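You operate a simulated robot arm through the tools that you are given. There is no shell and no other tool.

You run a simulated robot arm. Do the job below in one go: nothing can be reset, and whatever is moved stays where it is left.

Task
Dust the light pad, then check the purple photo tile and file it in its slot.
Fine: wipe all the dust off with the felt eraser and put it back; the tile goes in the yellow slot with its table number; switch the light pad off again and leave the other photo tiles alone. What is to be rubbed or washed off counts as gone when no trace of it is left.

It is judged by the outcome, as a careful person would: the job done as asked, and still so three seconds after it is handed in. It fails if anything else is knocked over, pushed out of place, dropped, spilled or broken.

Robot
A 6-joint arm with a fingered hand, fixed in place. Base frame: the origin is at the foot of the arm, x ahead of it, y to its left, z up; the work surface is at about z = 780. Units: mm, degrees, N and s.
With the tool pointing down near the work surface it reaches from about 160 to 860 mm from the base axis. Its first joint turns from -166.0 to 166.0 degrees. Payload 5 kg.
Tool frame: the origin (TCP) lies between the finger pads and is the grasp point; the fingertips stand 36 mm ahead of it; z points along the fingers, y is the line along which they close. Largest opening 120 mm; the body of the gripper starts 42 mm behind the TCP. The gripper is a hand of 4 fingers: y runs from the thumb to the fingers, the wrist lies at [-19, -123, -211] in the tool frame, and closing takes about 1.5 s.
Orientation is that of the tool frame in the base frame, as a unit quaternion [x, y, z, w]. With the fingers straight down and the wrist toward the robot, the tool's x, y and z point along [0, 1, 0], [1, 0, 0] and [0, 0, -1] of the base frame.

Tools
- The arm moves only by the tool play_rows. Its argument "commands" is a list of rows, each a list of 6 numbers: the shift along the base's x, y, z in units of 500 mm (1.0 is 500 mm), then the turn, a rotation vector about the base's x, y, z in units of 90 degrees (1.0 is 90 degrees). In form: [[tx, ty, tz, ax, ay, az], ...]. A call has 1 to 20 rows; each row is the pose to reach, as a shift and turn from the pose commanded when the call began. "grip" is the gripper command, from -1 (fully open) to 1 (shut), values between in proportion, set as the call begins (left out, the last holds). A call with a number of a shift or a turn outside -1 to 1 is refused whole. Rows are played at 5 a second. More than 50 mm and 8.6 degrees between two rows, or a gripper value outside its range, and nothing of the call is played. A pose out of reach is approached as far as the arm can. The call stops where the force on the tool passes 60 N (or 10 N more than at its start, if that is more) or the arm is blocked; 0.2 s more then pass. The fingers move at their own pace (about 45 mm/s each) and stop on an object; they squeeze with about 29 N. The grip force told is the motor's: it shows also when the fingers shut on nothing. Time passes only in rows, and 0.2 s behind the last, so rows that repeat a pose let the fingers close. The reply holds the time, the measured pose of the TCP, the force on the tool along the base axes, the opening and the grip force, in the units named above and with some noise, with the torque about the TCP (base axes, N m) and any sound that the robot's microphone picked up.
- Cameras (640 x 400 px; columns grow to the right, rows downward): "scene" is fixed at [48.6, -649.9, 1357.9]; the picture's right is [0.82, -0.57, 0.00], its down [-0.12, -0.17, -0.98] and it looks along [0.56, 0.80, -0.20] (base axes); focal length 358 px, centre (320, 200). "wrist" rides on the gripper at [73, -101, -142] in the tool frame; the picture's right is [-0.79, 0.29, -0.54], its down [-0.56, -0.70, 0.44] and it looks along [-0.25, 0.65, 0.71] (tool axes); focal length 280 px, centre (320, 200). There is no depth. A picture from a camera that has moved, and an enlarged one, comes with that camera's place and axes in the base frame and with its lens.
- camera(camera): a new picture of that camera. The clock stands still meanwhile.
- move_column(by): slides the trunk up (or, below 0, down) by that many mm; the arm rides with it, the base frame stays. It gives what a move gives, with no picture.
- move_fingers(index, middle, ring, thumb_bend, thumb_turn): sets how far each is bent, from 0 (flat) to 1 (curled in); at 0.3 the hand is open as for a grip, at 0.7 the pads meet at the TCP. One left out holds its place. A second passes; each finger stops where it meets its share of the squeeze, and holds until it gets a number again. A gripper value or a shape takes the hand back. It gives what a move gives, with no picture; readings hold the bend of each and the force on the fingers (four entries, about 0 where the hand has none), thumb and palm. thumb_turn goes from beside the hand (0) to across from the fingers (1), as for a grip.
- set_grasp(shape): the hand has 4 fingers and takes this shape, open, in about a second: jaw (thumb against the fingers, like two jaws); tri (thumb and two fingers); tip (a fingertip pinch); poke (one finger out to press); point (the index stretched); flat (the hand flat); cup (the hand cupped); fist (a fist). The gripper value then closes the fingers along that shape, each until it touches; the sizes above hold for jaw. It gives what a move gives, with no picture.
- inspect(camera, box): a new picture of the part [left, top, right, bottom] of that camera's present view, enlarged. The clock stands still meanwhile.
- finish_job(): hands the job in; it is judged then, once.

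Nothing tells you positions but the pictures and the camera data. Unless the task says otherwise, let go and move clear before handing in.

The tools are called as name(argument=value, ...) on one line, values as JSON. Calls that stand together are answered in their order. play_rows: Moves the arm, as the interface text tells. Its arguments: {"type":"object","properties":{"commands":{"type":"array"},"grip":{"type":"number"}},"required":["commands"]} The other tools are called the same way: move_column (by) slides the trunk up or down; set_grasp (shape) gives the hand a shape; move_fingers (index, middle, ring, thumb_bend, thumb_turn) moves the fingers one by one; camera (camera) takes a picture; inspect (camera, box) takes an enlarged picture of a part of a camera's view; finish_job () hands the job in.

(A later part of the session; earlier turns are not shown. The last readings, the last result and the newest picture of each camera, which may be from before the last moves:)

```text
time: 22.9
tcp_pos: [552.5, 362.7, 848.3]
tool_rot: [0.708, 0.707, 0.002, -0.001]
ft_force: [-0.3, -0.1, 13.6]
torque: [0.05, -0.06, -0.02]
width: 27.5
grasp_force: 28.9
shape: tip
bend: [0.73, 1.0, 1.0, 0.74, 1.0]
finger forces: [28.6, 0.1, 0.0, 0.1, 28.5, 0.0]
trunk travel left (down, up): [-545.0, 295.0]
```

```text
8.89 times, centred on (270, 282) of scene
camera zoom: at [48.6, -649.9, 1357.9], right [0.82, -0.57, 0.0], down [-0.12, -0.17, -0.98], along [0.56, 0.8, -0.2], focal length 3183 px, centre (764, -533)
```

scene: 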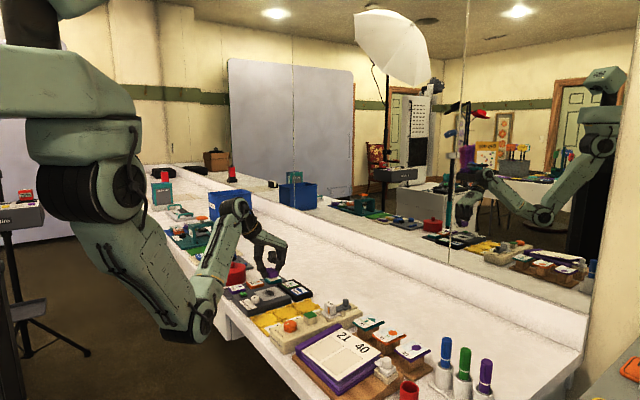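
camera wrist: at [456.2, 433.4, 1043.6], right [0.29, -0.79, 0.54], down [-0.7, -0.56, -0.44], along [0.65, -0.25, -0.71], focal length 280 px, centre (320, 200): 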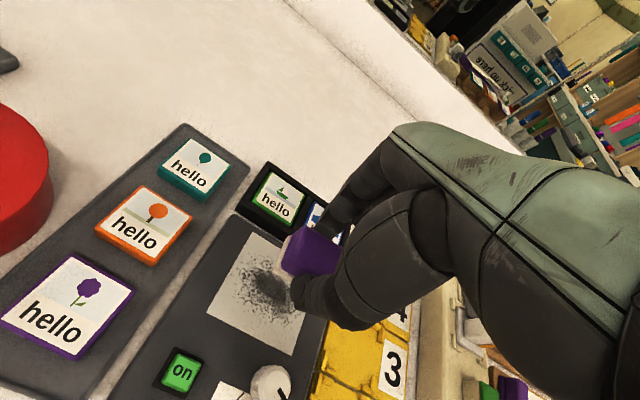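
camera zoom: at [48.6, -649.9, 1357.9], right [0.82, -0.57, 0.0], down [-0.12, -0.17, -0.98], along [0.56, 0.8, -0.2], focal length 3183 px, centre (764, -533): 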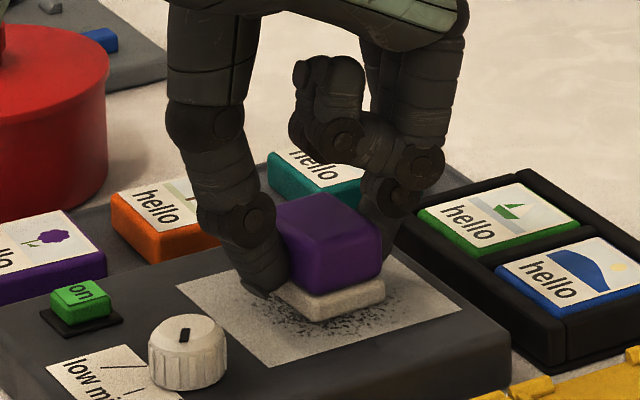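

Felt contact at about TCP z 848 with ~14 N. Now I'll sweep serpentine strokes over the panel, keeping clear of the dial.

play_rows(commands=[[-0.016, 0, 0, 0, 0, 0], [-0.03, 0, 0, 0, 0, 0], [-0.03, -0.024, 0, 0, 0, 0], [-0.03, -0.05, 0, 0, 0, 0], [-0.03, -0.024, 0, 0, 0, 0], [-0.03, 0, 0, 0, 0, 0], [-0.03, 0.024, 0, 0, 0, 0], [-0.03, 0.05, 0, 0, 0, 0], [-0.014, 0.05, 0, 0, 0, 0], [0, 0.05, 0, 0, 0, 0], [0, 0.024, 0, 0, 0, 0], [0, 0, 0, 0, 0, 0], [0, -0.024, 0, 0, 0, 0], [0, -0.05, 0, 0, 0, 0], [0.016, -0.05, 0, 0, 0, 0], [0.034, -0.05, 0, 0, 0, 0], [0.034, -0.024, 0, 0, 0, 0], [0.034, 0, 0, 0, 0, 0], [0.034, 0.024, 0, 0, 0, 0], [0.034, 0.05, 0, 0, 0, 0]])

inspect(camera="scene", box=[240, 260, 300, 305])

camera(camera="wrist")

```text
time: 27.1
tcp_pos: [569.1, 387.6, 847.0]
tool_rot: [0.707, 0.707, 0.001, 0.0]
ft_force: [0.7, -2.6, 12.3]
torque: [-0.11, -0.02, -0.07]
width: 28.7
grasp_force: 29.1
shape: tip
bend: [0.73, 1.0, 1.0, 0.75, 1.0]
finger forces: [30.6, 0.1, 0.0, 0.0, 30.3, 0.0]
trunk travel left (down, up): [-545.0, 295.0]
```

```text
8.89 times, centred on (270, 282) of scene
camera zoom: at [48.6, -649.9, 1357.9], right [0.82, -0.57, 0.0], down [-0.12, -0.17, -0.98], along [0.56, 0.8, -0.2], focal length 3183 px, centre (764, -533)
```

zoom: 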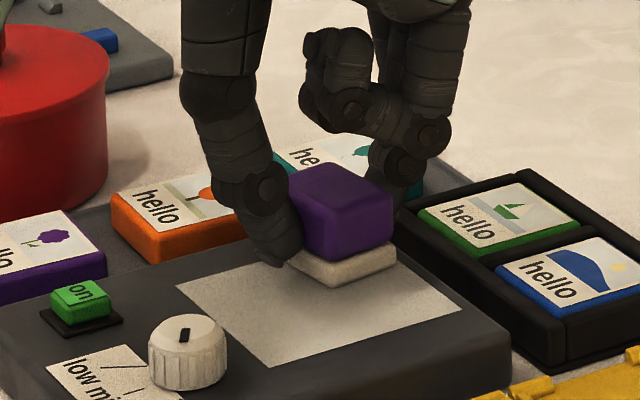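

```text
taken
camera wrist: at [468.4, 460.1, 990.0], right [0.29, -0.79, 0.54], down [-0.7, -0.56, -0.45], along [0.65, -0.25, -0.71], focal length 280 px, centre (320, 200)
```

wrist: 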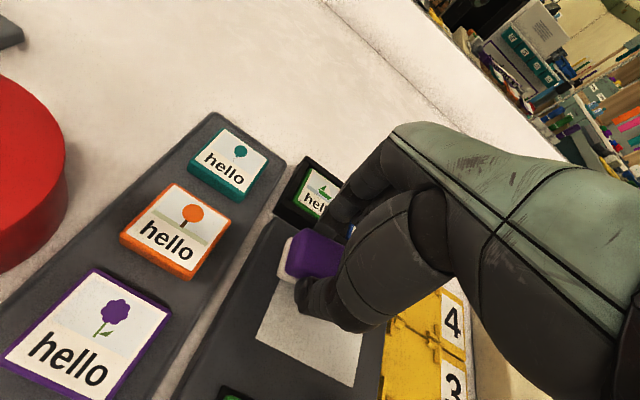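

The visible part looks clean. I'll lift and check the whole panel for remaining traces.

play_rows(commands=[[0, 0, 0.02, 0, 0, 0], [0, 0, 0.06, 0, 0, 0], [0, 0, 0.12, 0, 0, 0], [0.05, 0.03, 0.14, 0, 0, 0], [0.1, 0.06, 0.14, 0, 0, 0], [0.15, 0.08, 0.14, 0, 0, 0], [0.15, 0.08, 0.14, 0, 0, 0]])

inspect(camera="scene", box=[235, 265, 295, 310])

camera(camera="wrist")

```text
time: 28.7
tcp_pos: [645.2, 427.4, 915.7]
tool_rot: [0.707, 0.708, 0.0, -0.001]
ft_force: [-0.3, -0.1, -0.2]
torque: [0.01, -0.01, 0.04]
width: 28.2
grasp_force: 28.8
shape: tip
bend: [0.73, 1.0, 1.0, 0.75, 1.0]
finger forces: [28.3, 0.0, 0.1, 0.0, 28.3, 0.0]
trunk travel left (down, up): [-545.0, 295.0]
```

```text
8.89 times, centred on (265, 288) of scene
camera zoom: at [48.6, -649.9, 1357.9], right [0.82, -0.57, 0.0], down [-0.12, -0.17, -0.98], along [0.56, 0.8, -0.2], focal length 3183 px, centre (809, -578)
```

zoom: 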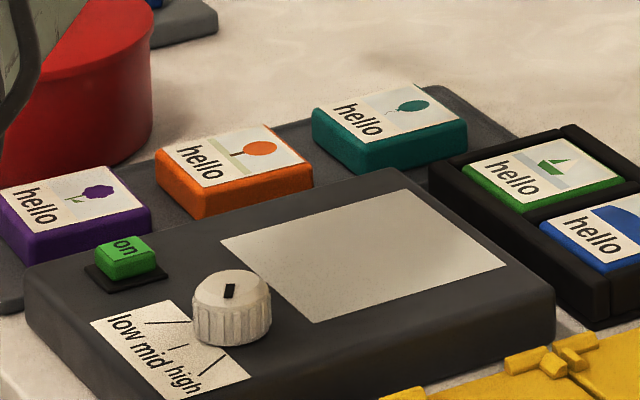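

```text
taken
camera wrist: at [544.1, 501.1, 1059.4], right [0.29, -0.79, 0.54], down [-0.7, -0.56, -0.44], along [0.65, -0.25, -0.71], focal length 280 px, centre (320, 200)
```

wrist: 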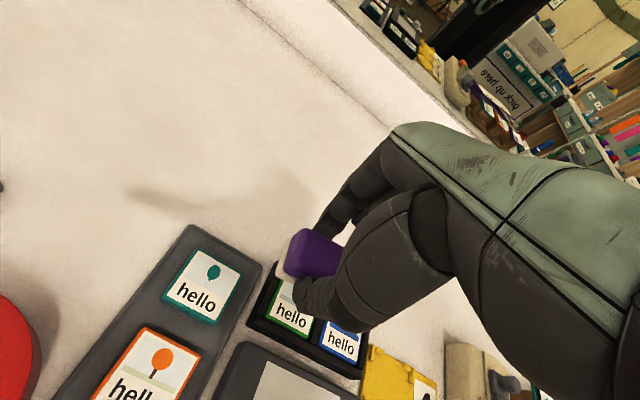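

The panel looks clean from the scene camera; I'll check it from above with the wrist camera before returning the eraser.

play_rows(commands=[[-0.055, -0.065, 0.01, 0, 0, 0], [-0.11, -0.13, 0.01, 0, 0, 0], [-0.165, -0.195, 0.01, 0, 0, 0], [-0.22, -0.26, 0.01, 0, 0, 0], [-0.26, -0.32, 0.01, 0, 0, 0], [-0.26, -0.32, 0.01, 0, 0, 0]])

camera(camera="wrist")

camera(camera="scene")

```text
time: 30.1
tcp_pos: [513.9, 267.4, 920.5]
tool_rot: [0.707, 0.707, -0.001, 0.0]
ft_force: [0.1, 0.6, 0.3]
torque: [-0.03, 0.05, 0.02]
width: 28.2
grasp_force: 29.5
shape: tip
bend: [0.73, 1.0, 1.0, 0.75, 1.0]
finger forces: [28.0, 0.0, 0.0, 0.0, 28.0, 0.0]
trunk travel left (down, up): [-545.0, 295.0]
```

```text
taken
camera wrist: at [413.5, 341.0, 1063.3], right [0.29, -0.79, 0.54], down [-0.7, -0.56, -0.44], along [0.65, -0.25, -0.72], focal length 280 px, centre (320, 200)
```

wrist: 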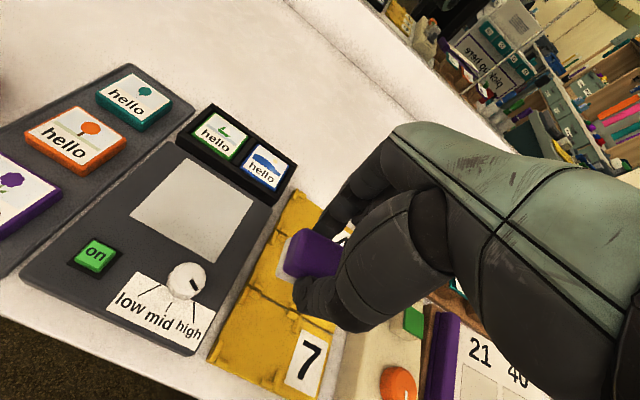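

```text
taken
```

scene: 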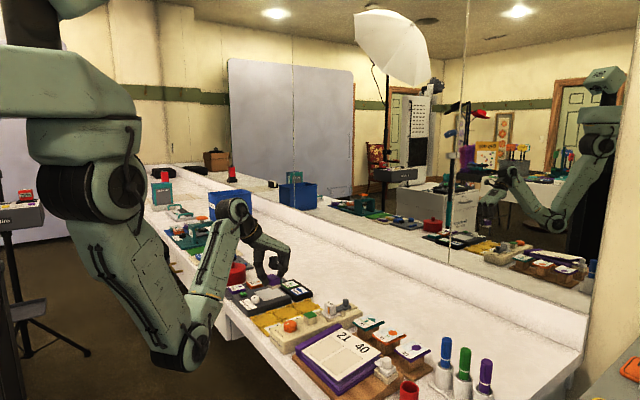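

inspect(camera="wrist", box=[70, 140, 270, 310])

inspect(camera="wrist", box=[120, 150, 260, 270])

```text
2.35 times, centred on (170, 225) of wrist
camera zoom: at [413.5, 341.0, 1063.3], right [0.29, -0.79, 0.54], down [-0.7, -0.56, -0.44], along [0.65, -0.25, -0.72], focal length 660 px, centre (673, 141)
```

zoom: 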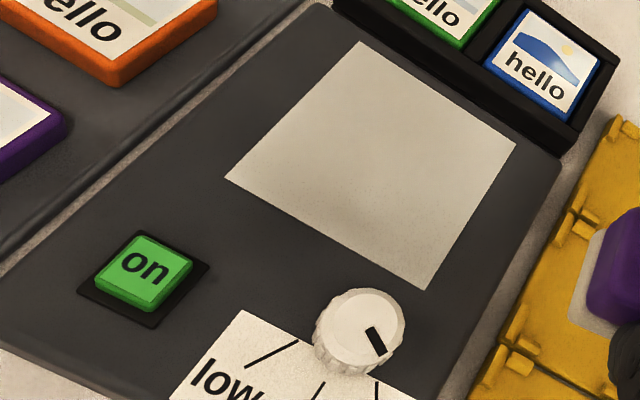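

```text
3.33 times, centred on (190, 210) of wrist
camera zoom: at [413.5, 341.0, 1063.3], right [0.29, -0.79, 0.54], down [-0.7, -0.56, -0.44], along [0.65, -0.25, -0.72], focal length 935 px, centre (753, 167)
```

zoom: 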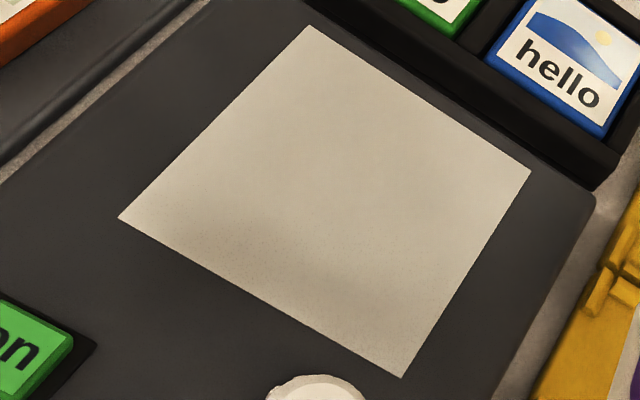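

There may be very faint specks along the near edge of the panel; let me zoom in further.

inspect(camera="wrist", box=[125, 195, 205, 255])

inspect(camera="wrist", box=[170, 195, 250, 265])

inspect(camera="scene", box=[250, 275, 290, 305])

inspect(camera="wrist", box=[140, 150, 220, 210])

```text
6.67 times, centred on (165, 225) of wrist
camera zoom: at [413.5, 341.0, 1063.3], right [0.29, -0.79, 0.54], down [-0.7, -0.56, -0.44], along [0.65, -0.25, -0.72], focal length 1869 px, centre (1353, 33)
```

zoom: 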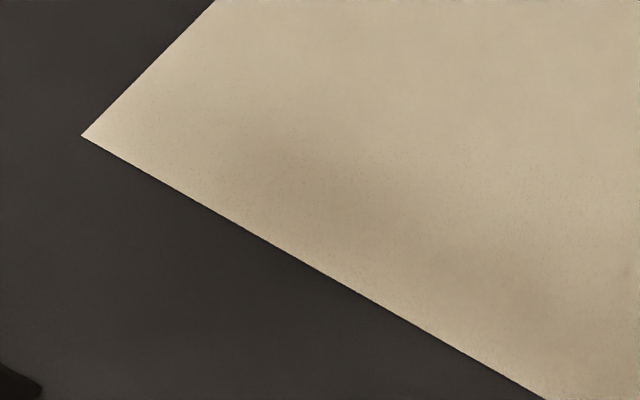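

```text
5.71 times, centred on (210, 230) of wrist
camera zoom: at [413.5, 341.0, 1063.3], right [0.29, -0.79, 0.54], down [-0.7, -0.56, -0.44], along [0.65, -0.25, -0.72], focal length 1602 px, centre (949, 29)
```

zoom: 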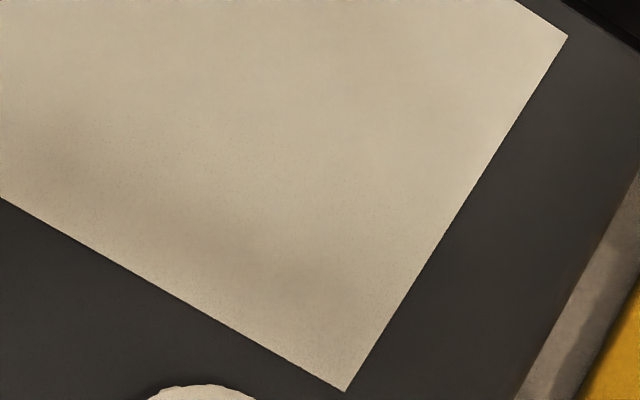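

```text
13.33 times, centred on (270, 290) of scene
camera zoom: at [48.6, -649.9, 1357.9], right [0.82, -0.57, 0.0], down [-0.12, -0.17, -0.98], along [0.56, 0.8, -0.2], focal length 4774 px, centre (987, -1000)
```

zoom: 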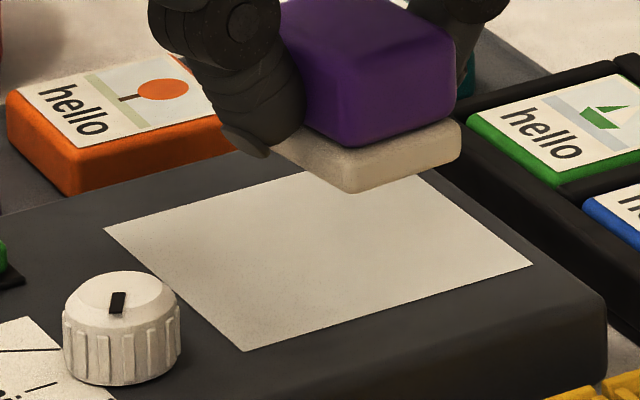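

```text
6.67 times, centred on (180, 180) of wrist
camera zoom: at [413.5, 341.0, 1063.3], right [0.29, -0.79, 0.54], down [-0.7, -0.56, -0.44], along [0.65, -0.25, -0.72], focal length 1869 px, centre (1253, 333)
```

zoom: 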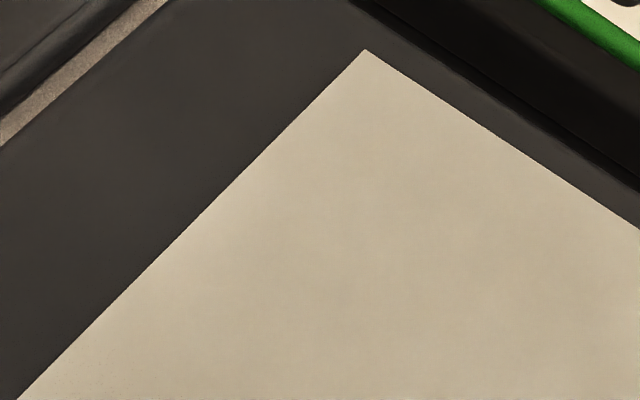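

A faint band of specks remains along the near edge (x ≈ 513–521), which the first strokes didn't reach because of the dial beside the thumb. I'll turn the hand 90° so the felt can reach that band with no finger toward the dial.

play_rows(commands=[[0.005, 0.03, 0.02, 0, 0, 0.08], [0.01, 0.06, 0.02, 0, 0, 0.16], [0.02, 0.1, 0.02, 0, 0, 0.24], [0.03, 0.14, 0.02, 0, 0, 0.32], [0.04, 0.17, 0.02, 0, 0, 0.4], [0.05, 0.188, 0.02, 0, 0, 0.48], [0.062, 0.188, 0.02, 0, 0, 0.56], [0.062, 0.188, 0.02, 0, 0, 0.64], [0.062, 0.188, 0.02, 0, 0, 0.72], [0.062, 0.188, 0.02, 0, 0, 0.8], [0.062, 0.188, 0.02, 0, 0, 0.88], [0.062, 0.188, 0.02, 0, 0, 0.95], [0.062, 0.188, 0.02, 0, 0, 1.0], [0.062, 0.188, 0.02, 0, 0, 1.0]])

camera(camera="scene")

camera(camera="wrist")

```text
time: 33.1
tcp_pos: [545.1, 361.0, 930.1]
tool_rot: [0.0, 1.0, 0.0, 0.0]
ft_force: [-0.6, 0.1, -0.4]
torque: [0.01, 0.01, -0.01]
width: 28.0
grasp_force: 29.5
shape: tip
bend: [0.73, 1.0, 1.0, 0.75, 1.0]
finger forces: [27.9, 0.0, 0.1, 0.0, 27.8, 0.1]
trunk travel left (down, up): [-545.0, 295.0]
```

```text
taken
```

scene: 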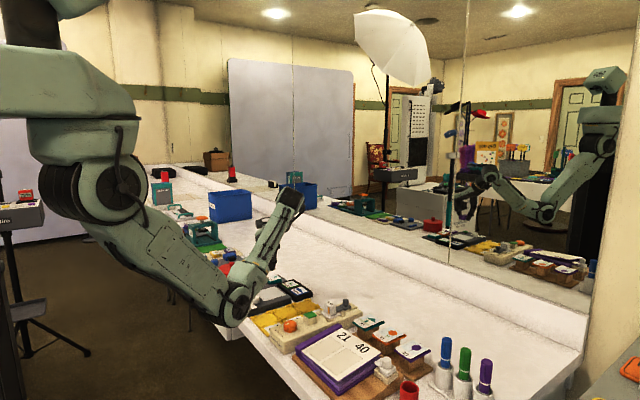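

```text
taken
camera wrist: at [473.7, 260.8, 1073.8], right [0.79, 0.29, 0.54], down [0.56, -0.7, -0.44], along [0.25, 0.65, -0.71], focal length 280 px, centre (320, 200)
```

wrist: 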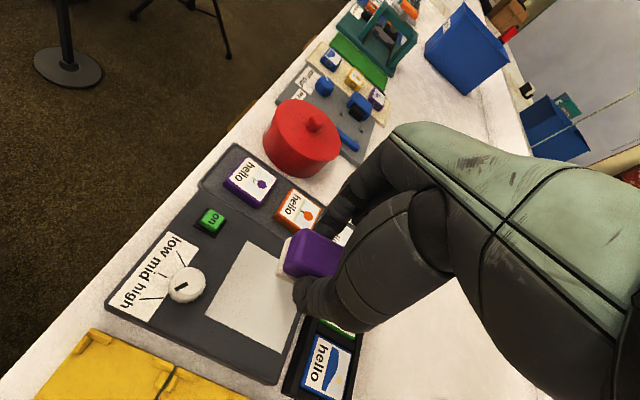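

The rotation works. The elbow is fairly low near the table's front edge, so I'll raise the trunk a little before lowering the hand again.

move_column(by=80)

play_rows(commands=[[-0.01, 0, -0.05, 0, 0, 0], [-0.02, 0, -0.12, 0, 0, 0], [-0.02, 0, -0.19, 0, 0, 0], [-0.02, 0, -0.25, 0, 0, 0], [-0.02, 0, -0.28, 0, 0, 0], [-0.02, 0, -0.3, 0, 0, 0], [-0.02, 0, -0.3, 0, 0, 0]])

camera(camera="scene")

camera(camera="wrist")

inspect(camera="scene", box=[240, 260, 300, 305])

```text
time: 34.2
tcp_pos: [546.1, 362.1, 1009.4]
tool_rot: [0.001, 1.0, 0.0, -0.002]
ft_force: [0.9, 0.1, -1.0]
torque: [0.0, -0.01, 0.02]
width: 28.1
grasp_force: 29.5
shape: tip
bend: [0.73, 1.0, 1.0, 0.75, 1.0]
finger forces: [27.9, 0.0, 0.1, 0.0, 27.8, 0.0]
trunk travel left (down, up): [-625.0, 215.0]
```

```text
time: 35.9
tcp_pos: [534.9, 360.3, 860.4]
tool_rot: [0.002, 1.0, -0.001, 0.0]
ft_force: [-0.7, 0.0, -0.6]
torque: [-0.01, -0.01, 0.01]
width: 28.1
grasp_force: 29.2
shape: tip
bend: [0.73, 1.0, 1.0, 0.75, 1.0]
finger forces: [27.8, 0.1, 0.0, 0.0, 27.8, 0.0]
trunk travel left (down, up): [-625.0, 215.0]
```

```text
taken
```

scene: 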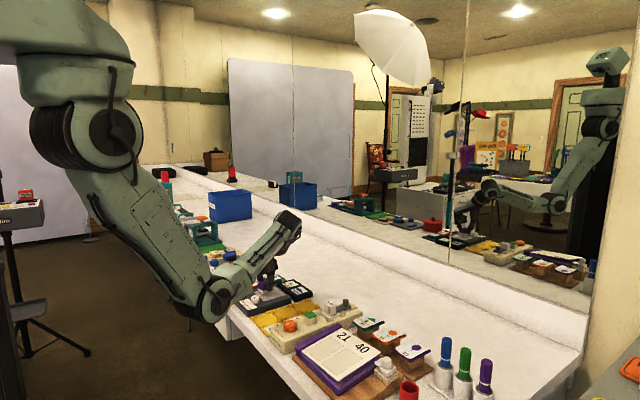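

```text
taken
camera wrist: at [463.4, 260.6, 1003.7], right [0.79, 0.29, 0.54], down [0.56, -0.7, -0.44], along [0.25, 0.65, -0.72], focal length 280 px, centre (320, 200)
```

wrist: 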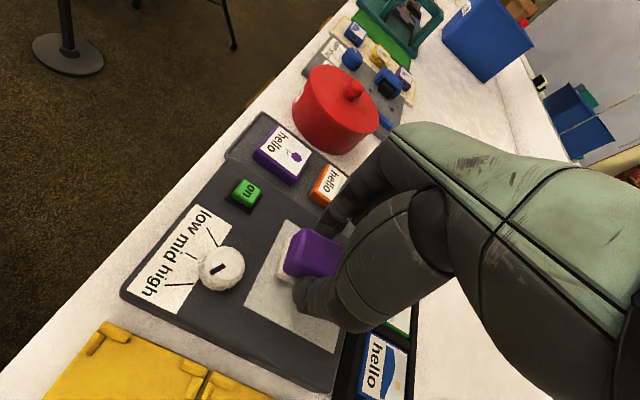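

```text
8.89 times, centred on (270, 282) of scene
camera zoom: at [48.6, -649.9, 1357.9], right [0.82, -0.57, 0.0], down [-0.12, -0.17, -0.98], along [0.56, 0.8, -0.2], focal length 3183 px, centre (764, -533)
```

zoom: 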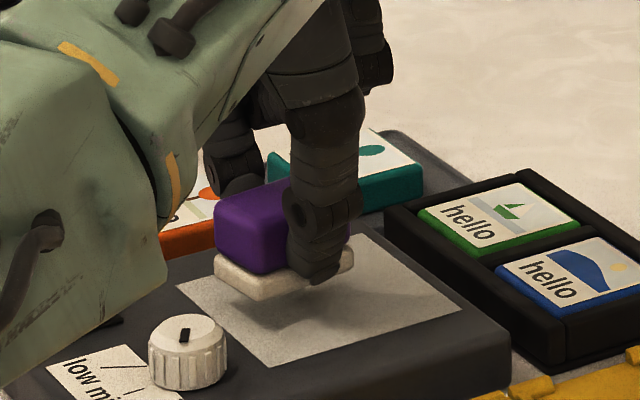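

The felt is centred under the pinch with its near edge at about x = 514, clear of the dial. Lowering to contact.

play_rows(commands=[[-0.004, 0, -0.008, 0, 0, 0], [-0.006, 0, -0.016, 0, 0, 0], [-0.006, 0, -0.02, 0, 0, 0], [-0.006, 0, -0.022, 0, 0, 0], [-0.006, 0, -0.024, 0, 0, 0], [-0.006, 0, -0.026, 0, 0, 0], [-0.006, 0, -0.028, 0, 0, 0]])

inspect(camera="wrist", box=[180, 180, 360, 360])

```text
time: 37.5
tcp_pos: [533.5, 361.7, 847.1]
tool_rot: [0.001, 1.0, 0.0, 0.0]
ft_force: [1.0, -0.4, 5.3]
torque: [0.03, 0.0, 0.02]
width: 28.1
grasp_force: 28.8
shape: tip
bend: [0.73, 1.0, 1.0, 0.75, 1.0]
finger forces: [28.3, 0.1, 0.0, 0.0, 28.4, 0.0]
trunk travel left (down, up): [-625.0, 215.0]
```

```text
2.22 times, centred on (270, 270) of wrist
camera zoom: at [460.5, 260.7, 990.5], right [0.79, 0.29, 0.54], down [0.56, -0.7, -0.44], along [0.25, 0.65, -0.71], focal length 623 px, centre (431, 44)
```

zoom: 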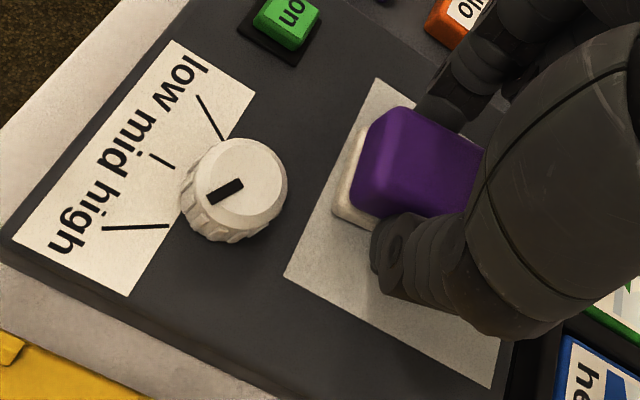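

The dial points at "high" already. Now wiping the near band and then the rest again.

play_rows(commands=[[-0.006, 0, -0.002, 0, 0, 0], [-0.012, -0.02, -0.004, 0, 0, 0], [-0.012, -0.05, -0.004, 0, 0, 0], [-0.012, -0.02, -0.004, 0, 0, 0], [-0.012, 0.01, -0.004, 0, 0, 0], [-0.012, 0.036, -0.004, 0, 0, 0], [-0.012, 0.056, -0.004, 0, 0, 0], [-0.012, 0.024, -0.004, 0, 0, 0], [-0.012, -0.008, -0.004, 0, 0, 0], [-0.012, -0.036, -0.004, 0, 0, 0], [-0.012, -0.054, -0.004, 0, 0, 0], [0.004, -0.054, -0.004, 0, 0, 0], [0.02, -0.054, -0.004, 0, 0, 0], [0.02, -0.024, -0.004, 0, 0, 0], [0.02, 0.008, -0.004, 0, 0, 0], [0.02, 0.04, -0.004, 0, 0, 0], [0.02, 0.056, -0.004, 0, 0, 0], [0.036, 0.056, -0.004, 0, 0, 0], [0.052, 0.056, -0.004, 0, 0, 0], [0.052, 0.024, -0.004, 0, 0, 0]])

inspect(camera="wrist", box=[160, 180, 360, 380])

```text
time: 41.6
tcp_pos: [557.6, 372.1, 846.3]
tool_rot: [0.001, 1.0, 0.001, 0.001]
ft_force: [-0.2, 6.0, 15.5]
torque: [0.24, 0.03, 0.0]
width: 28.8
grasp_force: 29.1
shape: tip
bend: [0.73, 1.0, 1.0, 0.75, 1.0]
finger forces: [33.0, 0.0, 0.0, 0.1, 27.6, 0.1]
trunk travel left (down, up): [-625.0, 215.0]
```

```text
2.00 times, centred on (260, 280) of wrist
camera zoom: at [485.7, 272.4, 988.8], right [0.79, 0.29, 0.54], down [0.56, -0.7, -0.44], along [0.25, 0.65, -0.71], focal length 561 px, centre (440, 40)
```

zoom: 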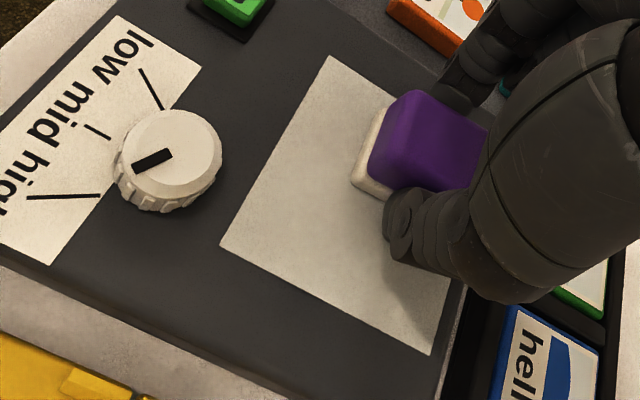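

play_rows(commands=[[0, -0.03, 0, 0, 0, 0], [0, -0.06, 0, 0, 0, 0], [0, -0.074, 0, 0, 0, 0], [0.016, -0.074, 0, 0, 0, 0], [0.032, -0.074, 0, 0, 0, 0], [0.032, -0.044, 0, 0, 0, 0], [0.032, -0.012, 0, 0, 0, 0], [0.032, 0.016, 0, 0, 0, 0], [0.032, 0.034, 0, 0, 0, 0], [0.016, 0.034, 0, 0, 0, 0], [-0.01, 0.034, 0, 0, 0, 0], [-0.036, 0.034, 0, 0, 0, 0], [-0.06, 0.034, 0, 0, 0, 0], [-0.06, 0.004, 0, 0, 0, 0], [-0.06, -0.026, 0, 0, 0, 0], [-0.06, -0.056, 0, 0, 0, 0], [-0.06, -0.074, 0, 0, 0, 0], [-0.06, -0.04, 0, 0, 0, 0], [-0.06, -0.01, 0, 0, 0, 0], [-0.06, 0.02, 0, 0, 0, 0]])

play_rows(commands=[[0.0, 0, 0.02, 0, 0, 0], [0.0, 0, 0.06, 0, 0, 0], [0.0, 0, 0.13, 0, 0, 0], [0.05, 0.03, 0.18, 0, 0, 0], [0.1, 0.06, 0.22, 0, 0, 0], [0.18, 0.09, 0.24, 0, 0, 0], [0.18, 0.09, 0.24, 0, 0, 0]])

camera(camera="wrist")

inspect(camera="scene", box=[240, 270, 300, 310])

```text
time: 45.9
tcp_pos: [527.1, 382.9, 844.8]
tool_rot: [0.0, 1.0, 0.0, 0.0]
ft_force: [-0.4, -5.0, 14.6]
torque: [-0.2, 0.03, 0.0]
width: 28.7
grasp_force: 28.7
shape: tip
bend: [0.73, 1.0, 1.0, 0.75, 1.0]
finger forces: [28.0, 0.1, 0.1, 0.0, 32.9, 0.1]
trunk travel left (down, up): [-625.0, 215.0]
```

```text
time: 47.5
tcp_pos: [619.5, 427.7, 965.6]
tool_rot: [0.001, 1.0, 0.0, 0.001]
ft_force: [-0.1, -0.2, -0.9]
torque: [0.01, -0.02, 0.01]
width: 28.3
grasp_force: 28.5
shape: tip
bend: [0.73, 1.0, 1.0, 0.75, 1.0]
finger forces: [27.9, 0.1, 0.0, 0.1, 27.8, 0.0]
trunk travel left (down, up): [-625.0, 215.0]
```

```text
taken
camera wrist: at [546.2, 327.5, 1108.1], right [0.79, 0.29, 0.54], down [0.56, -0.7, -0.44], along [0.25, 0.65, -0.71], focal length 280 px, centre (320, 200)
```

wrist: 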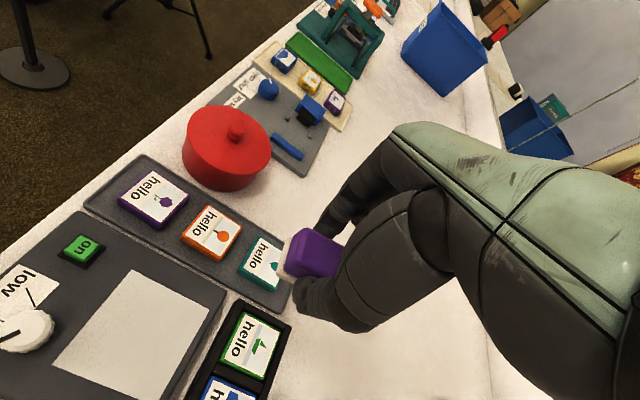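

```text
10.00 times, centred on (270, 290) of scene
camera zoom: at [48.6, -649.9, 1357.9], right [0.82, -0.57, 0.0], down [-0.12, -0.17, -0.98], along [0.56, 0.8, -0.2], focal length 3580 px, centre (820, -700)
```

zoom: 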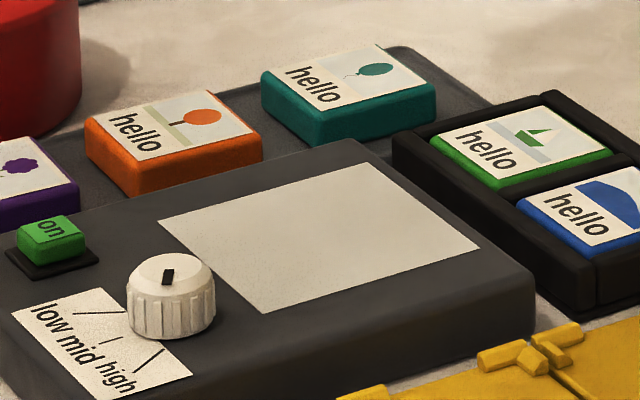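

inspect(camera="wrist", box=[40, 260, 220, 400])

inspect(camera="wrist", box=[50, 270, 150, 370])

inspect(camera="wrist", box=[120, 270, 220, 370])

```text
2.86 times, centred on (130, 330) of wrist
camera zoom: at [546.2, 327.5, 1108.1], right [0.79, 0.29, 0.54], down [0.56, -0.7, -0.44], along [0.25, 0.65, -0.71], focal length 801 px, centre (863, -171)
```

zoom: 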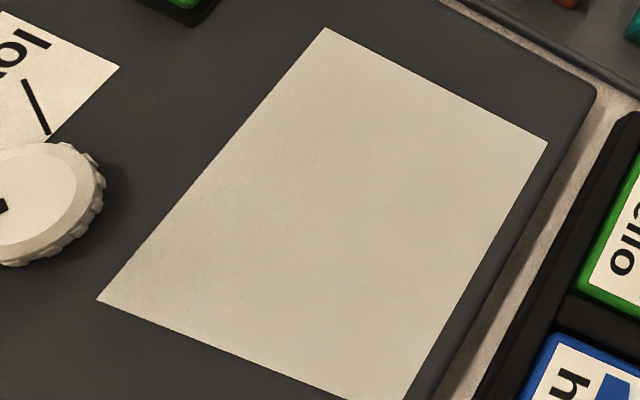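

```text
4.00 times, centred on (100, 320) of wrist
camera zoom: at [546.2, 327.5, 1108.1], right [0.79, 0.29, 0.54], down [0.56, -0.7, -0.44], along [0.25, 0.65, -0.71], focal length 1122 px, centre (1200, -280)
```

zoom: 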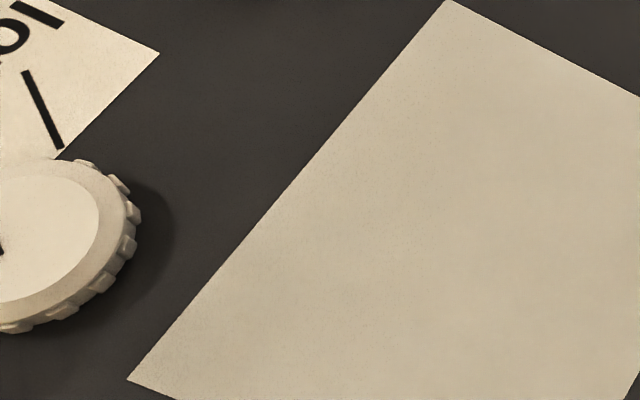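

```text
4.00 times, centred on (170, 320) of wrist
camera zoom: at [546.2, 327.5, 1108.1], right [0.79, 0.29, 0.54], down [0.56, -0.7, -0.44], along [0.25, 0.65, -0.71], focal length 1122 px, centre (920, -280)
```

zoom: 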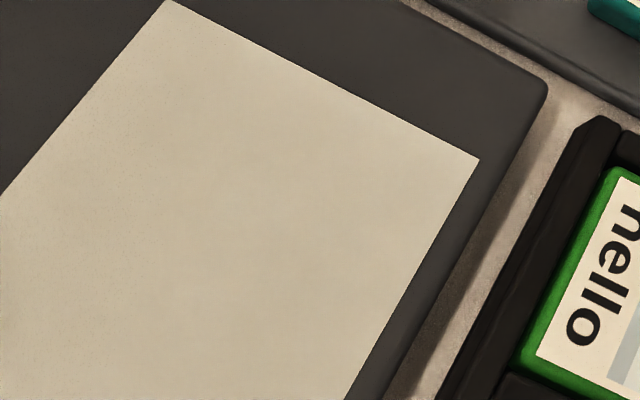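

Let me get a closer view of the near edge, to tell grain from real dust.

play_rows(commands=[[0.02, -0.025, -0.04, 0, 0, 0], [0.04, -0.05, -0.08, 0, 0, 0], [0.06, -0.074, -0.12, 0, 0, 0], [0.06, -0.074, -0.155, 0, 0, 0], [0.06, -0.074, -0.155, 0, 0, 0]])

camera(camera="wrist")

inspect(camera="wrist", box=[60, 170, 240, 320])

```text
time: 48.6
tcp_pos: [648.6, 389.6, 887.2]
tool_rot: [0.0, 1.0, 0.0, -0.001]
ft_force: [0.5, -0.1, 0.6]
torque: [0.01, 0.0, -0.03]
width: 28.3
grasp_force: 28.5
shape: tip
bend: [0.73, 1.0, 1.0, 0.75, 1.0]
finger forces: [27.8, 0.0, 0.0, 0.0, 27.7, 0.1]
trunk travel left (down, up): [-625.0, 215.0]
```

```text
taken
camera wrist: at [576.9, 289.9, 1029.9], right [0.79, 0.29, 0.54], down [0.56, -0.7, -0.44], along [0.25, 0.65, -0.71], focal length 280 px, centre (320, 200)
```

wrist: 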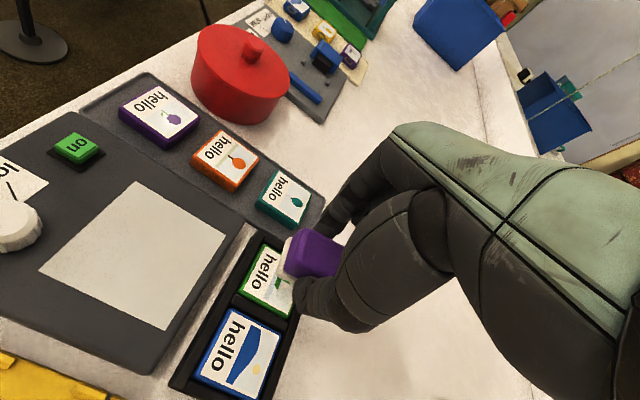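

```text
2.67 times, centred on (150, 245) of wrist
camera zoom: at [576.9, 289.9, 1029.9], right [0.79, 0.29, 0.54], down [0.56, -0.7, -0.44], along [0.25, 0.65, -0.71], focal length 748 px, centre (773, 80)
```

zoom: 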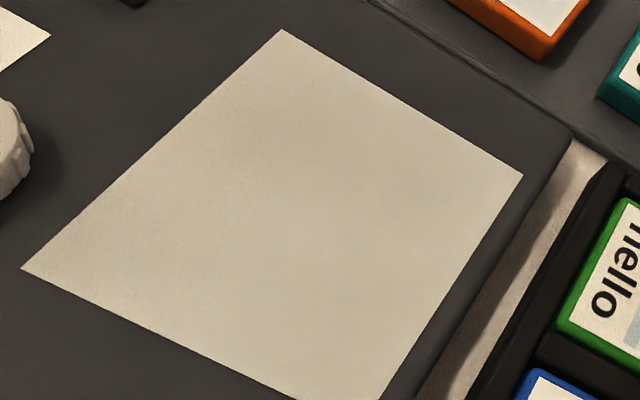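

inspect(camera="wrist", box=[75, 190, 135, 240])

inspect(camera="wrist", box=[140, 230, 200, 280])

inspect(camera="wrist", box=[0, 150, 60, 200])

```text
8.00 times, centred on (105, 215) of wrist
camera zoom: at [576.9, 289.9, 1029.9], right [0.79, 0.29, 0.54], down [0.56, -0.7, -0.44], along [0.25, 0.65, -0.71], focal length 2243 px, centre (2040, 80)
```

zoom: 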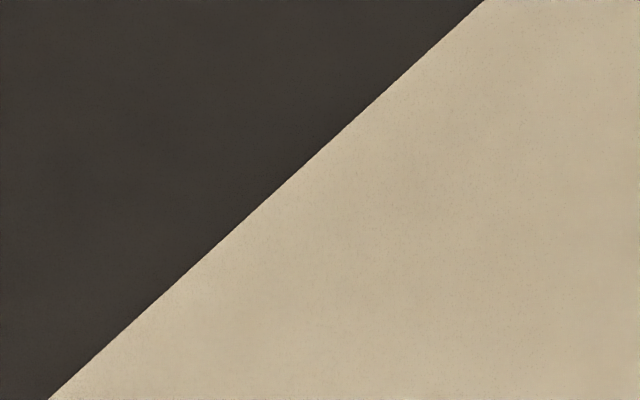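

```text
8.00 times, centred on (170, 255) of wrist
camera zoom: at [576.9, 289.9, 1029.9], right [0.79, 0.29, 0.54], down [0.56, -0.7, -0.44], along [0.25, 0.65, -0.71], focal length 2243 px, centre (1520, -240)
```

zoom: 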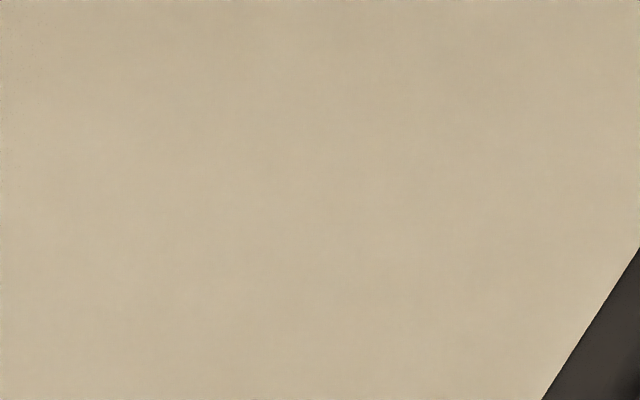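

```text
8.00 times, centred on (30, 175) of wrist
camera zoom: at [576.9, 289.9, 1029.9], right [0.79, 0.29, 0.54], down [0.56, -0.7, -0.44], along [0.25, 0.65, -0.71], focal length 2243 px, centre (2640, 400)
```

zoom: 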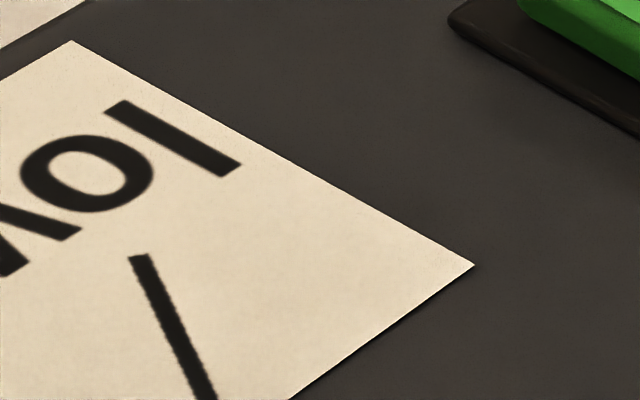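

inspect(camera="scene", box=[252, 286, 272, 302])

inspect(camera="scene", box=[264, 280, 290, 300])

```text
16.00 times, centred on (262, 294) of scene
camera zoom: at [48.6, -649.9, 1357.9], right [0.82, -0.57, 0.0], down [-0.12, -0.17, -0.98], along [0.56, 0.8, -0.2], focal length 5729 px, centre (1248, -1304)
```

zoom: 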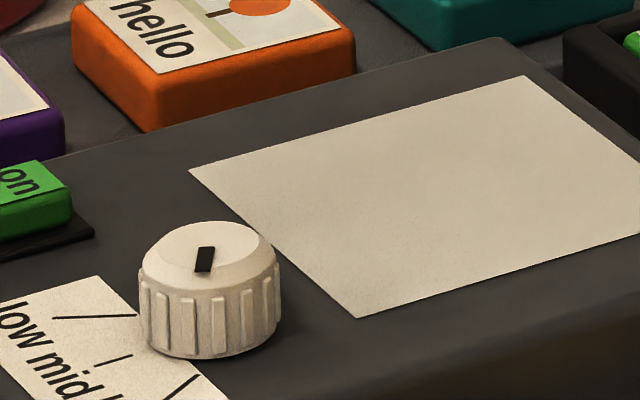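

```text
16.00 times, centred on (277, 290) of scene
camera zoom: at [48.6, -649.9, 1357.9], right [0.82, -0.57, 0.0], down [-0.12, -0.17, -0.98], along [0.56, 0.8, -0.2], focal length 5729 px, centre (1008, -1240)
```

zoom: 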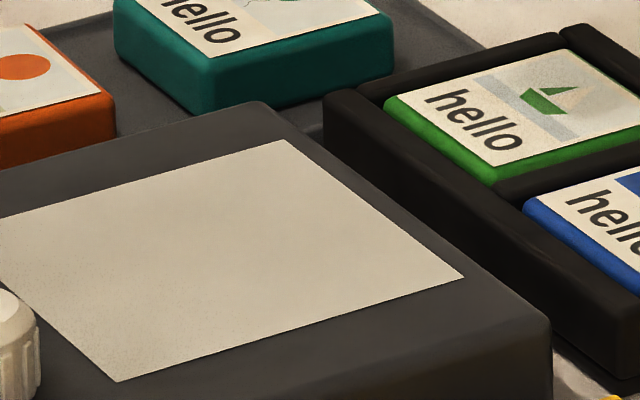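

The same fine grain shows on the label and dial, so the panel itself is clean (I'll re-check later in full light). Now I turn back to square and carry the eraser toward its home spot near (703, 478).

play_rows(commands=[[0, 0, 0.06, 0, 0, 0], [0, 0, 0.12, 0, 0, -0.05], [0, 0.01, 0.18, 0, 0, -0.13], [0.01, 0.03, 0.2, 0, 0, -0.21], [0.02, 0.05, 0.2, 0, 0, -0.29], [0.03, 0.07, 0.2, 0, 0, -0.37], [0.04, 0.09, 0.2, 0, 0, -0.45], [0.05, 0.11, 0.2, 0, 0, -0.53], [0.06, 0.13, 0.2, 0, 0, -0.61], [0.07, 0.15, 0.2, 0, 0, -0.69], [0.08, 0.166, 0.2, 0, 0, -0.77], [0.09, 0.166, 0.2, 0, 0, -0.85], [0.092, 0.166, 0.2, 0, 0, -0.93], [0.092, 0.166, 0.2, 0, 0, -1.0], [0.092, 0.166, 0.2, 0, 0, -1.0]])

move_column(by=-90)

camera(camera="wrist")

inspect(camera="scene", box=[260, 230, 330, 290])

```text
time: 51.9
tcp_pos: [695.1, 474.1, 986.9]
tool_rot: [0.708, 0.706, 0.001, -0.001]
ft_force: [0.1, -0.1, 0.0]
torque: [-0.02, 0.0, -0.01]
width: 28.3
grasp_force: 28.7
shape: tip
bend: [0.73, 1.0, 1.0, 0.75, 1.0]
finger forces: [27.7, 0.0, 0.0, 0.0, 27.6, 0.0]
trunk travel left (down, up): [-625.0, 215.0]
```

```text
time: 53.1
tcp_pos: [694.3, 473.4, 897.1]
tool_rot: [0.708, 0.707, 0.0, -0.001]
ft_force: [-0.4, -0.1, -0.4]
torque: [0.0, -0.03, -0.03]
width: 28.4
grasp_force: 29.0
shape: tip
bend: [0.73, 1.0, 1.0, 0.75, 1.0]
finger forces: [27.6, 0.0, 0.1, 0.0, 27.6, 0.0]
trunk travel left (down, up): [-535.0, 305.0]
```

```text
taken
camera wrist: at [594.1, 547.3, 1040.7], right [0.29, -0.79, 0.54], down [-0.7, -0.56, -0.44], along [0.65, -0.25, -0.71], focal length 280 px, centre (320, 200)
```

wrist: 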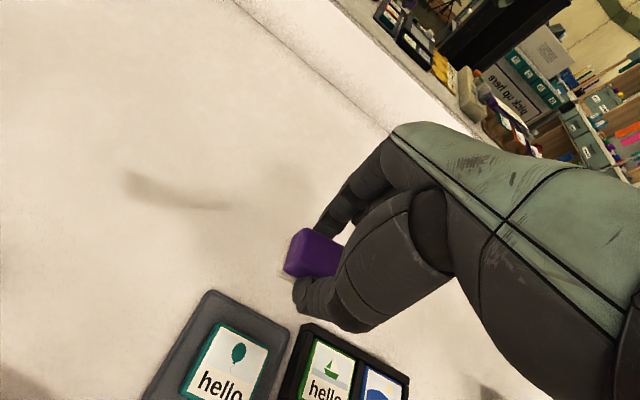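

```text
6.67 times, centred on (295, 260) of scene
camera zoom: at [48.6, -649.9, 1357.9], right [0.82, -0.57, 0.0], down [-0.12, -0.17, -0.98], along [0.56, 0.8, -0.2], focal length 2387 px, centre (487, -200)
```

zoom: 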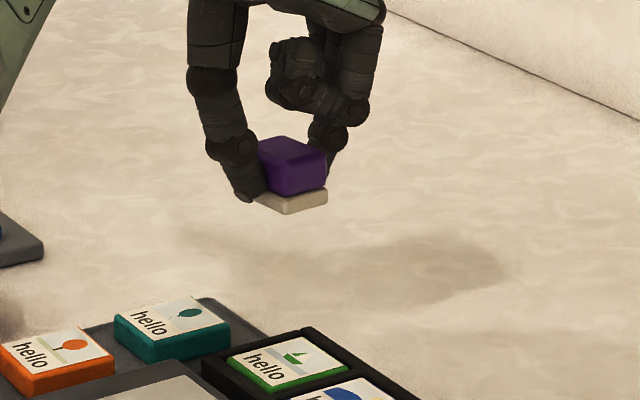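

inspect(camera="wrist", box=[250, 200, 370, 320])

inspect(camera="scene", box=[275, 240, 305, 270])

```text
3.33 times, centred on (310, 260) of wrist
camera zoom: at [594.1, 547.3, 1040.7], right [0.29, -0.79, 0.54], down [-0.7, -0.56, -0.44], along [0.65, -0.25, -0.71], focal length 935 px, centre (353, 0)
```

zoom: 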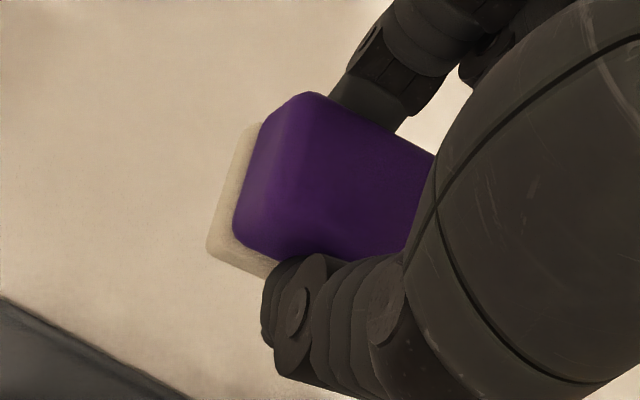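

```text
13.33 times, centred on (290, 255) of scene
camera zoom: at [48.6, -649.9, 1357.9], right [0.82, -0.57, 0.0], down [-0.12, -0.17, -0.98], along [0.56, 0.8, -0.2], focal length 4774 px, centre (720, -533)
```

zoom: 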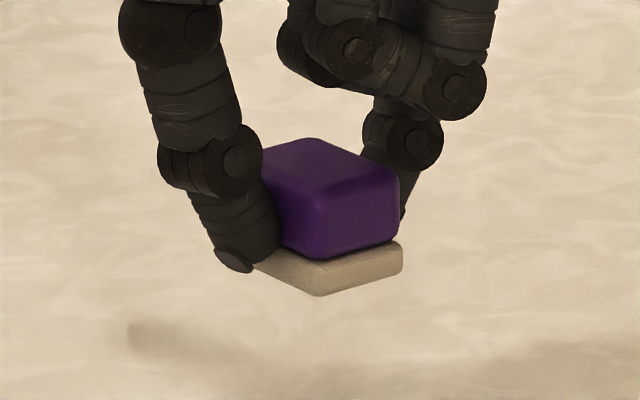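

The eraser sits about (+3, −2) mm from the TCP and is turned ~6° in the hand versus ~3° originally; I'll correct that and lower it to its original place at (703, 478).

play_rows(commands=[[0.004, 0.005, -0.02, 0, 0, -0.015], [0.008, 0.01, -0.05, 0, 0, -0.035], [0.0114, 0.0142, -0.09, 0, 0, -0.035], [0.0114, 0.0142, -0.12, 0, 0, -0.035], [0.0114, 0.0142, -0.134, 0, 0, -0.035], [0.0114, 0.0142, -0.138, 0, 0, -0.035], [0.0114, 0.0142, -0.138, 0, 0, -0.035]])

inspect(camera="scene", box=[265, 240, 325, 290])

```text
time: 54.7
tcp_pos: [700.8, 481.4, 828.1]
tool_rot: [0.726, 0.688, 0.001, -0.001]
ft_force: [1.0, -1.0, 0.5]
torque: [0.0, -0.02, -0.02]
width: 28.3
grasp_force: 28.9
shape: tip
bend: [0.73, 1.0, 1.0, 0.75, 1.0]
finger forces: [27.6, 0.0, 0.0, 0.0, 27.6, 0.1]
trunk travel left (down, up): [-535.0, 305.0]
```

```text
8.00 times, centred on (295, 265) of scene
camera zoom: at [48.6, -649.9, 1357.9], right [0.82, -0.57, 0.0], down [-0.12, -0.17, -0.98], along [0.56, 0.8, -0.2], focal length 2864 px, centre (520, -320)
```

zoom: 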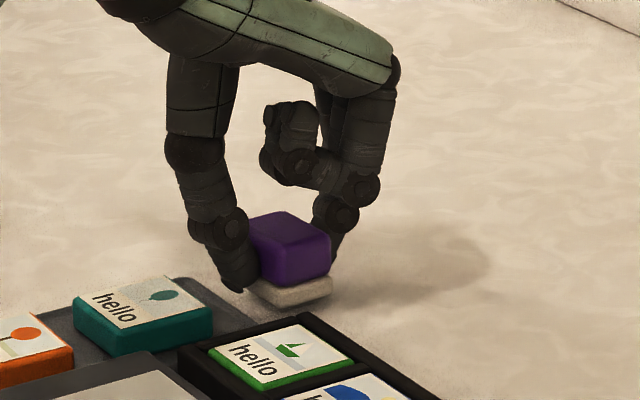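

Position matches the original one within a couple of mm. Lowering the last few mm until the felt touches the table.

play_rows(commands=[[0, 0, -0.003, 0, 0, 0], [0, 0, -0.006, 0, 0, 0], [0, 0, -0.009, 0, 0, 0], [0, 0, -0.011, 0, 0, 0], [0, 0, -0.012, 0, 0, 0]])

```text
time: 55.9
tcp_pos: [700.7, 481.1, 822.1]
tool_rot: [0.726, 0.687, 0.001, 0.0]
ft_force: [0.1, -0.5, 0.6]
torque: [0.05, -0.02, 0.0]
width: 28.1
grasp_force: 29.0
shape: tip
bend: [0.73, 1.0, 1.0, 0.75, 1.0]
finger forces: [27.6, 0.1, 0.0, 0.0, 27.8, 0.0]
trunk travel left (down, up): [-535.0, 305.0]
```

play_rows(commands=[[0, 0, -0.002, 0, 0, 0], [0, 0, -0.004, 0, 0, 0], [0, 0, -0.004, 0, 0, 0]])

inspect(camera="scene", box=[265, 240, 325, 290])

```text
time: 56.7
tcp_pos: [699.5, 481.8, 822.2]
tool_rot: [0.726, 0.687, 0.001, 0.0]
ft_force: [0.0, -0.1, 6.7]
torque: [-0.01, -0.05, -0.02]
width: 28.4
grasp_force: 29.0
shape: tip
bend: [0.73, 1.0, 1.0, 0.75, 1.0]
finger forces: [28.5, 0.0, 0.0, 0.0, 28.3, 0.0]
trunk travel left (down, up): [-535.0, 305.0]
```

```text
8.00 times, centred on (295, 265) of scene
camera zoom: at [48.6, -649.9, 1357.9], right [0.82, -0.57, 0.0], down [-0.12, -0.17, -0.98], along [0.56, 0.8, -0.2], focal length 2864 px, centre (520, -320)
```

zoom: 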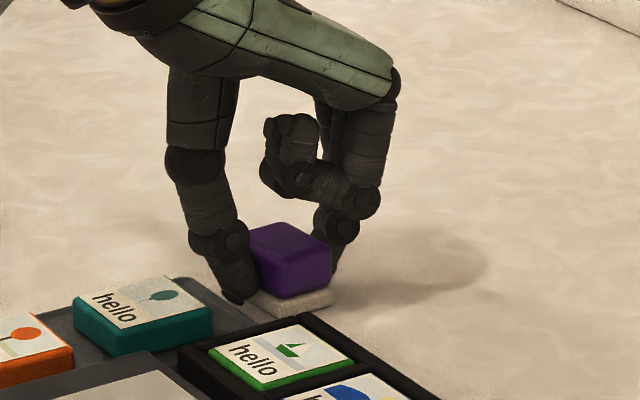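

Touching with ~7 N; opening to release.

play_rows(commands=[[0, 0, 0, 0, 0, 0], [0, 0, 0, 0, 0, 0], [0, 0, 0, 0, 0, 0], [0, 0, 0, 0, 0, 0]], grip=0.22)

inspect(camera="scene", box=[265, 240, 325, 290])

inspect(camera="wrist", box=[220, 190, 380, 350])

```text
time: 57.7
tcp_pos: [701.2, 480.9, 820.4]
tool_rot: [0.727, 0.687, 0.0, -0.001]
ft_force: [5.7, -1.8, 2.9]
torque: [0.0, -0.09, 0.06]
width: 44.5
grasp_force: 0.0
shape: tip
bend: [0.73, 0.98, 0.99, 0.76, 1.0]
finger forces: [0.1, 0.0, 0.0, 0.0, 6.5, 0.1]
trunk travel left (down, up): [-535.0, 305.0]
```

```text
8.00 times, centred on (295, 265) of scene
camera zoom: at [48.6, -649.9, 1357.9], right [0.82, -0.57, 0.0], down [-0.12, -0.17, -0.98], along [0.56, 0.8, -0.2], focal length 2864 px, centre (520, -320)
```

zoom: 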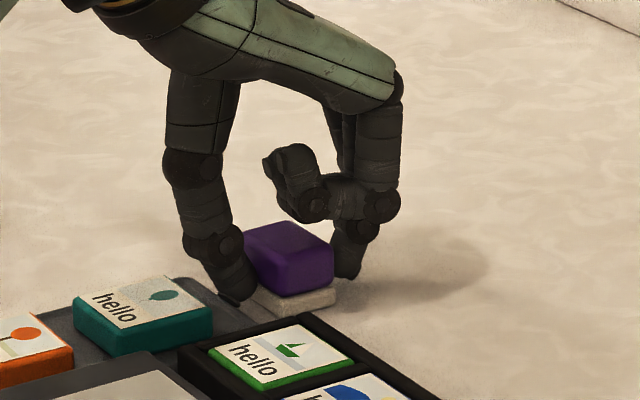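

```text
2.50 times, centred on (300, 270) of wrist
camera zoom: at [604.8, 559.1, 963.3], right [0.24, -0.81, 0.54], down [-0.73, -0.52, -0.44], along [0.64, -0.29, -0.72], focal length 701 px, centre (370, 25)
```

zoom: 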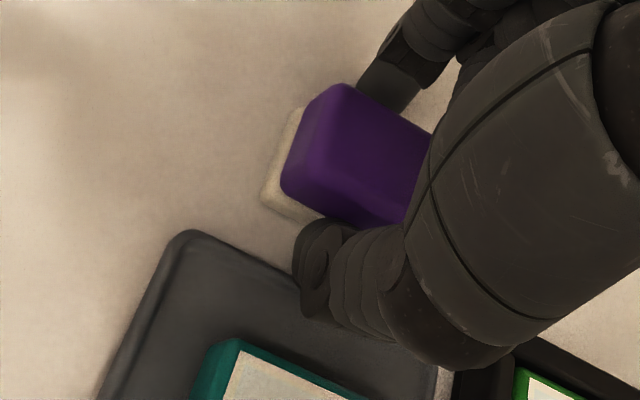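

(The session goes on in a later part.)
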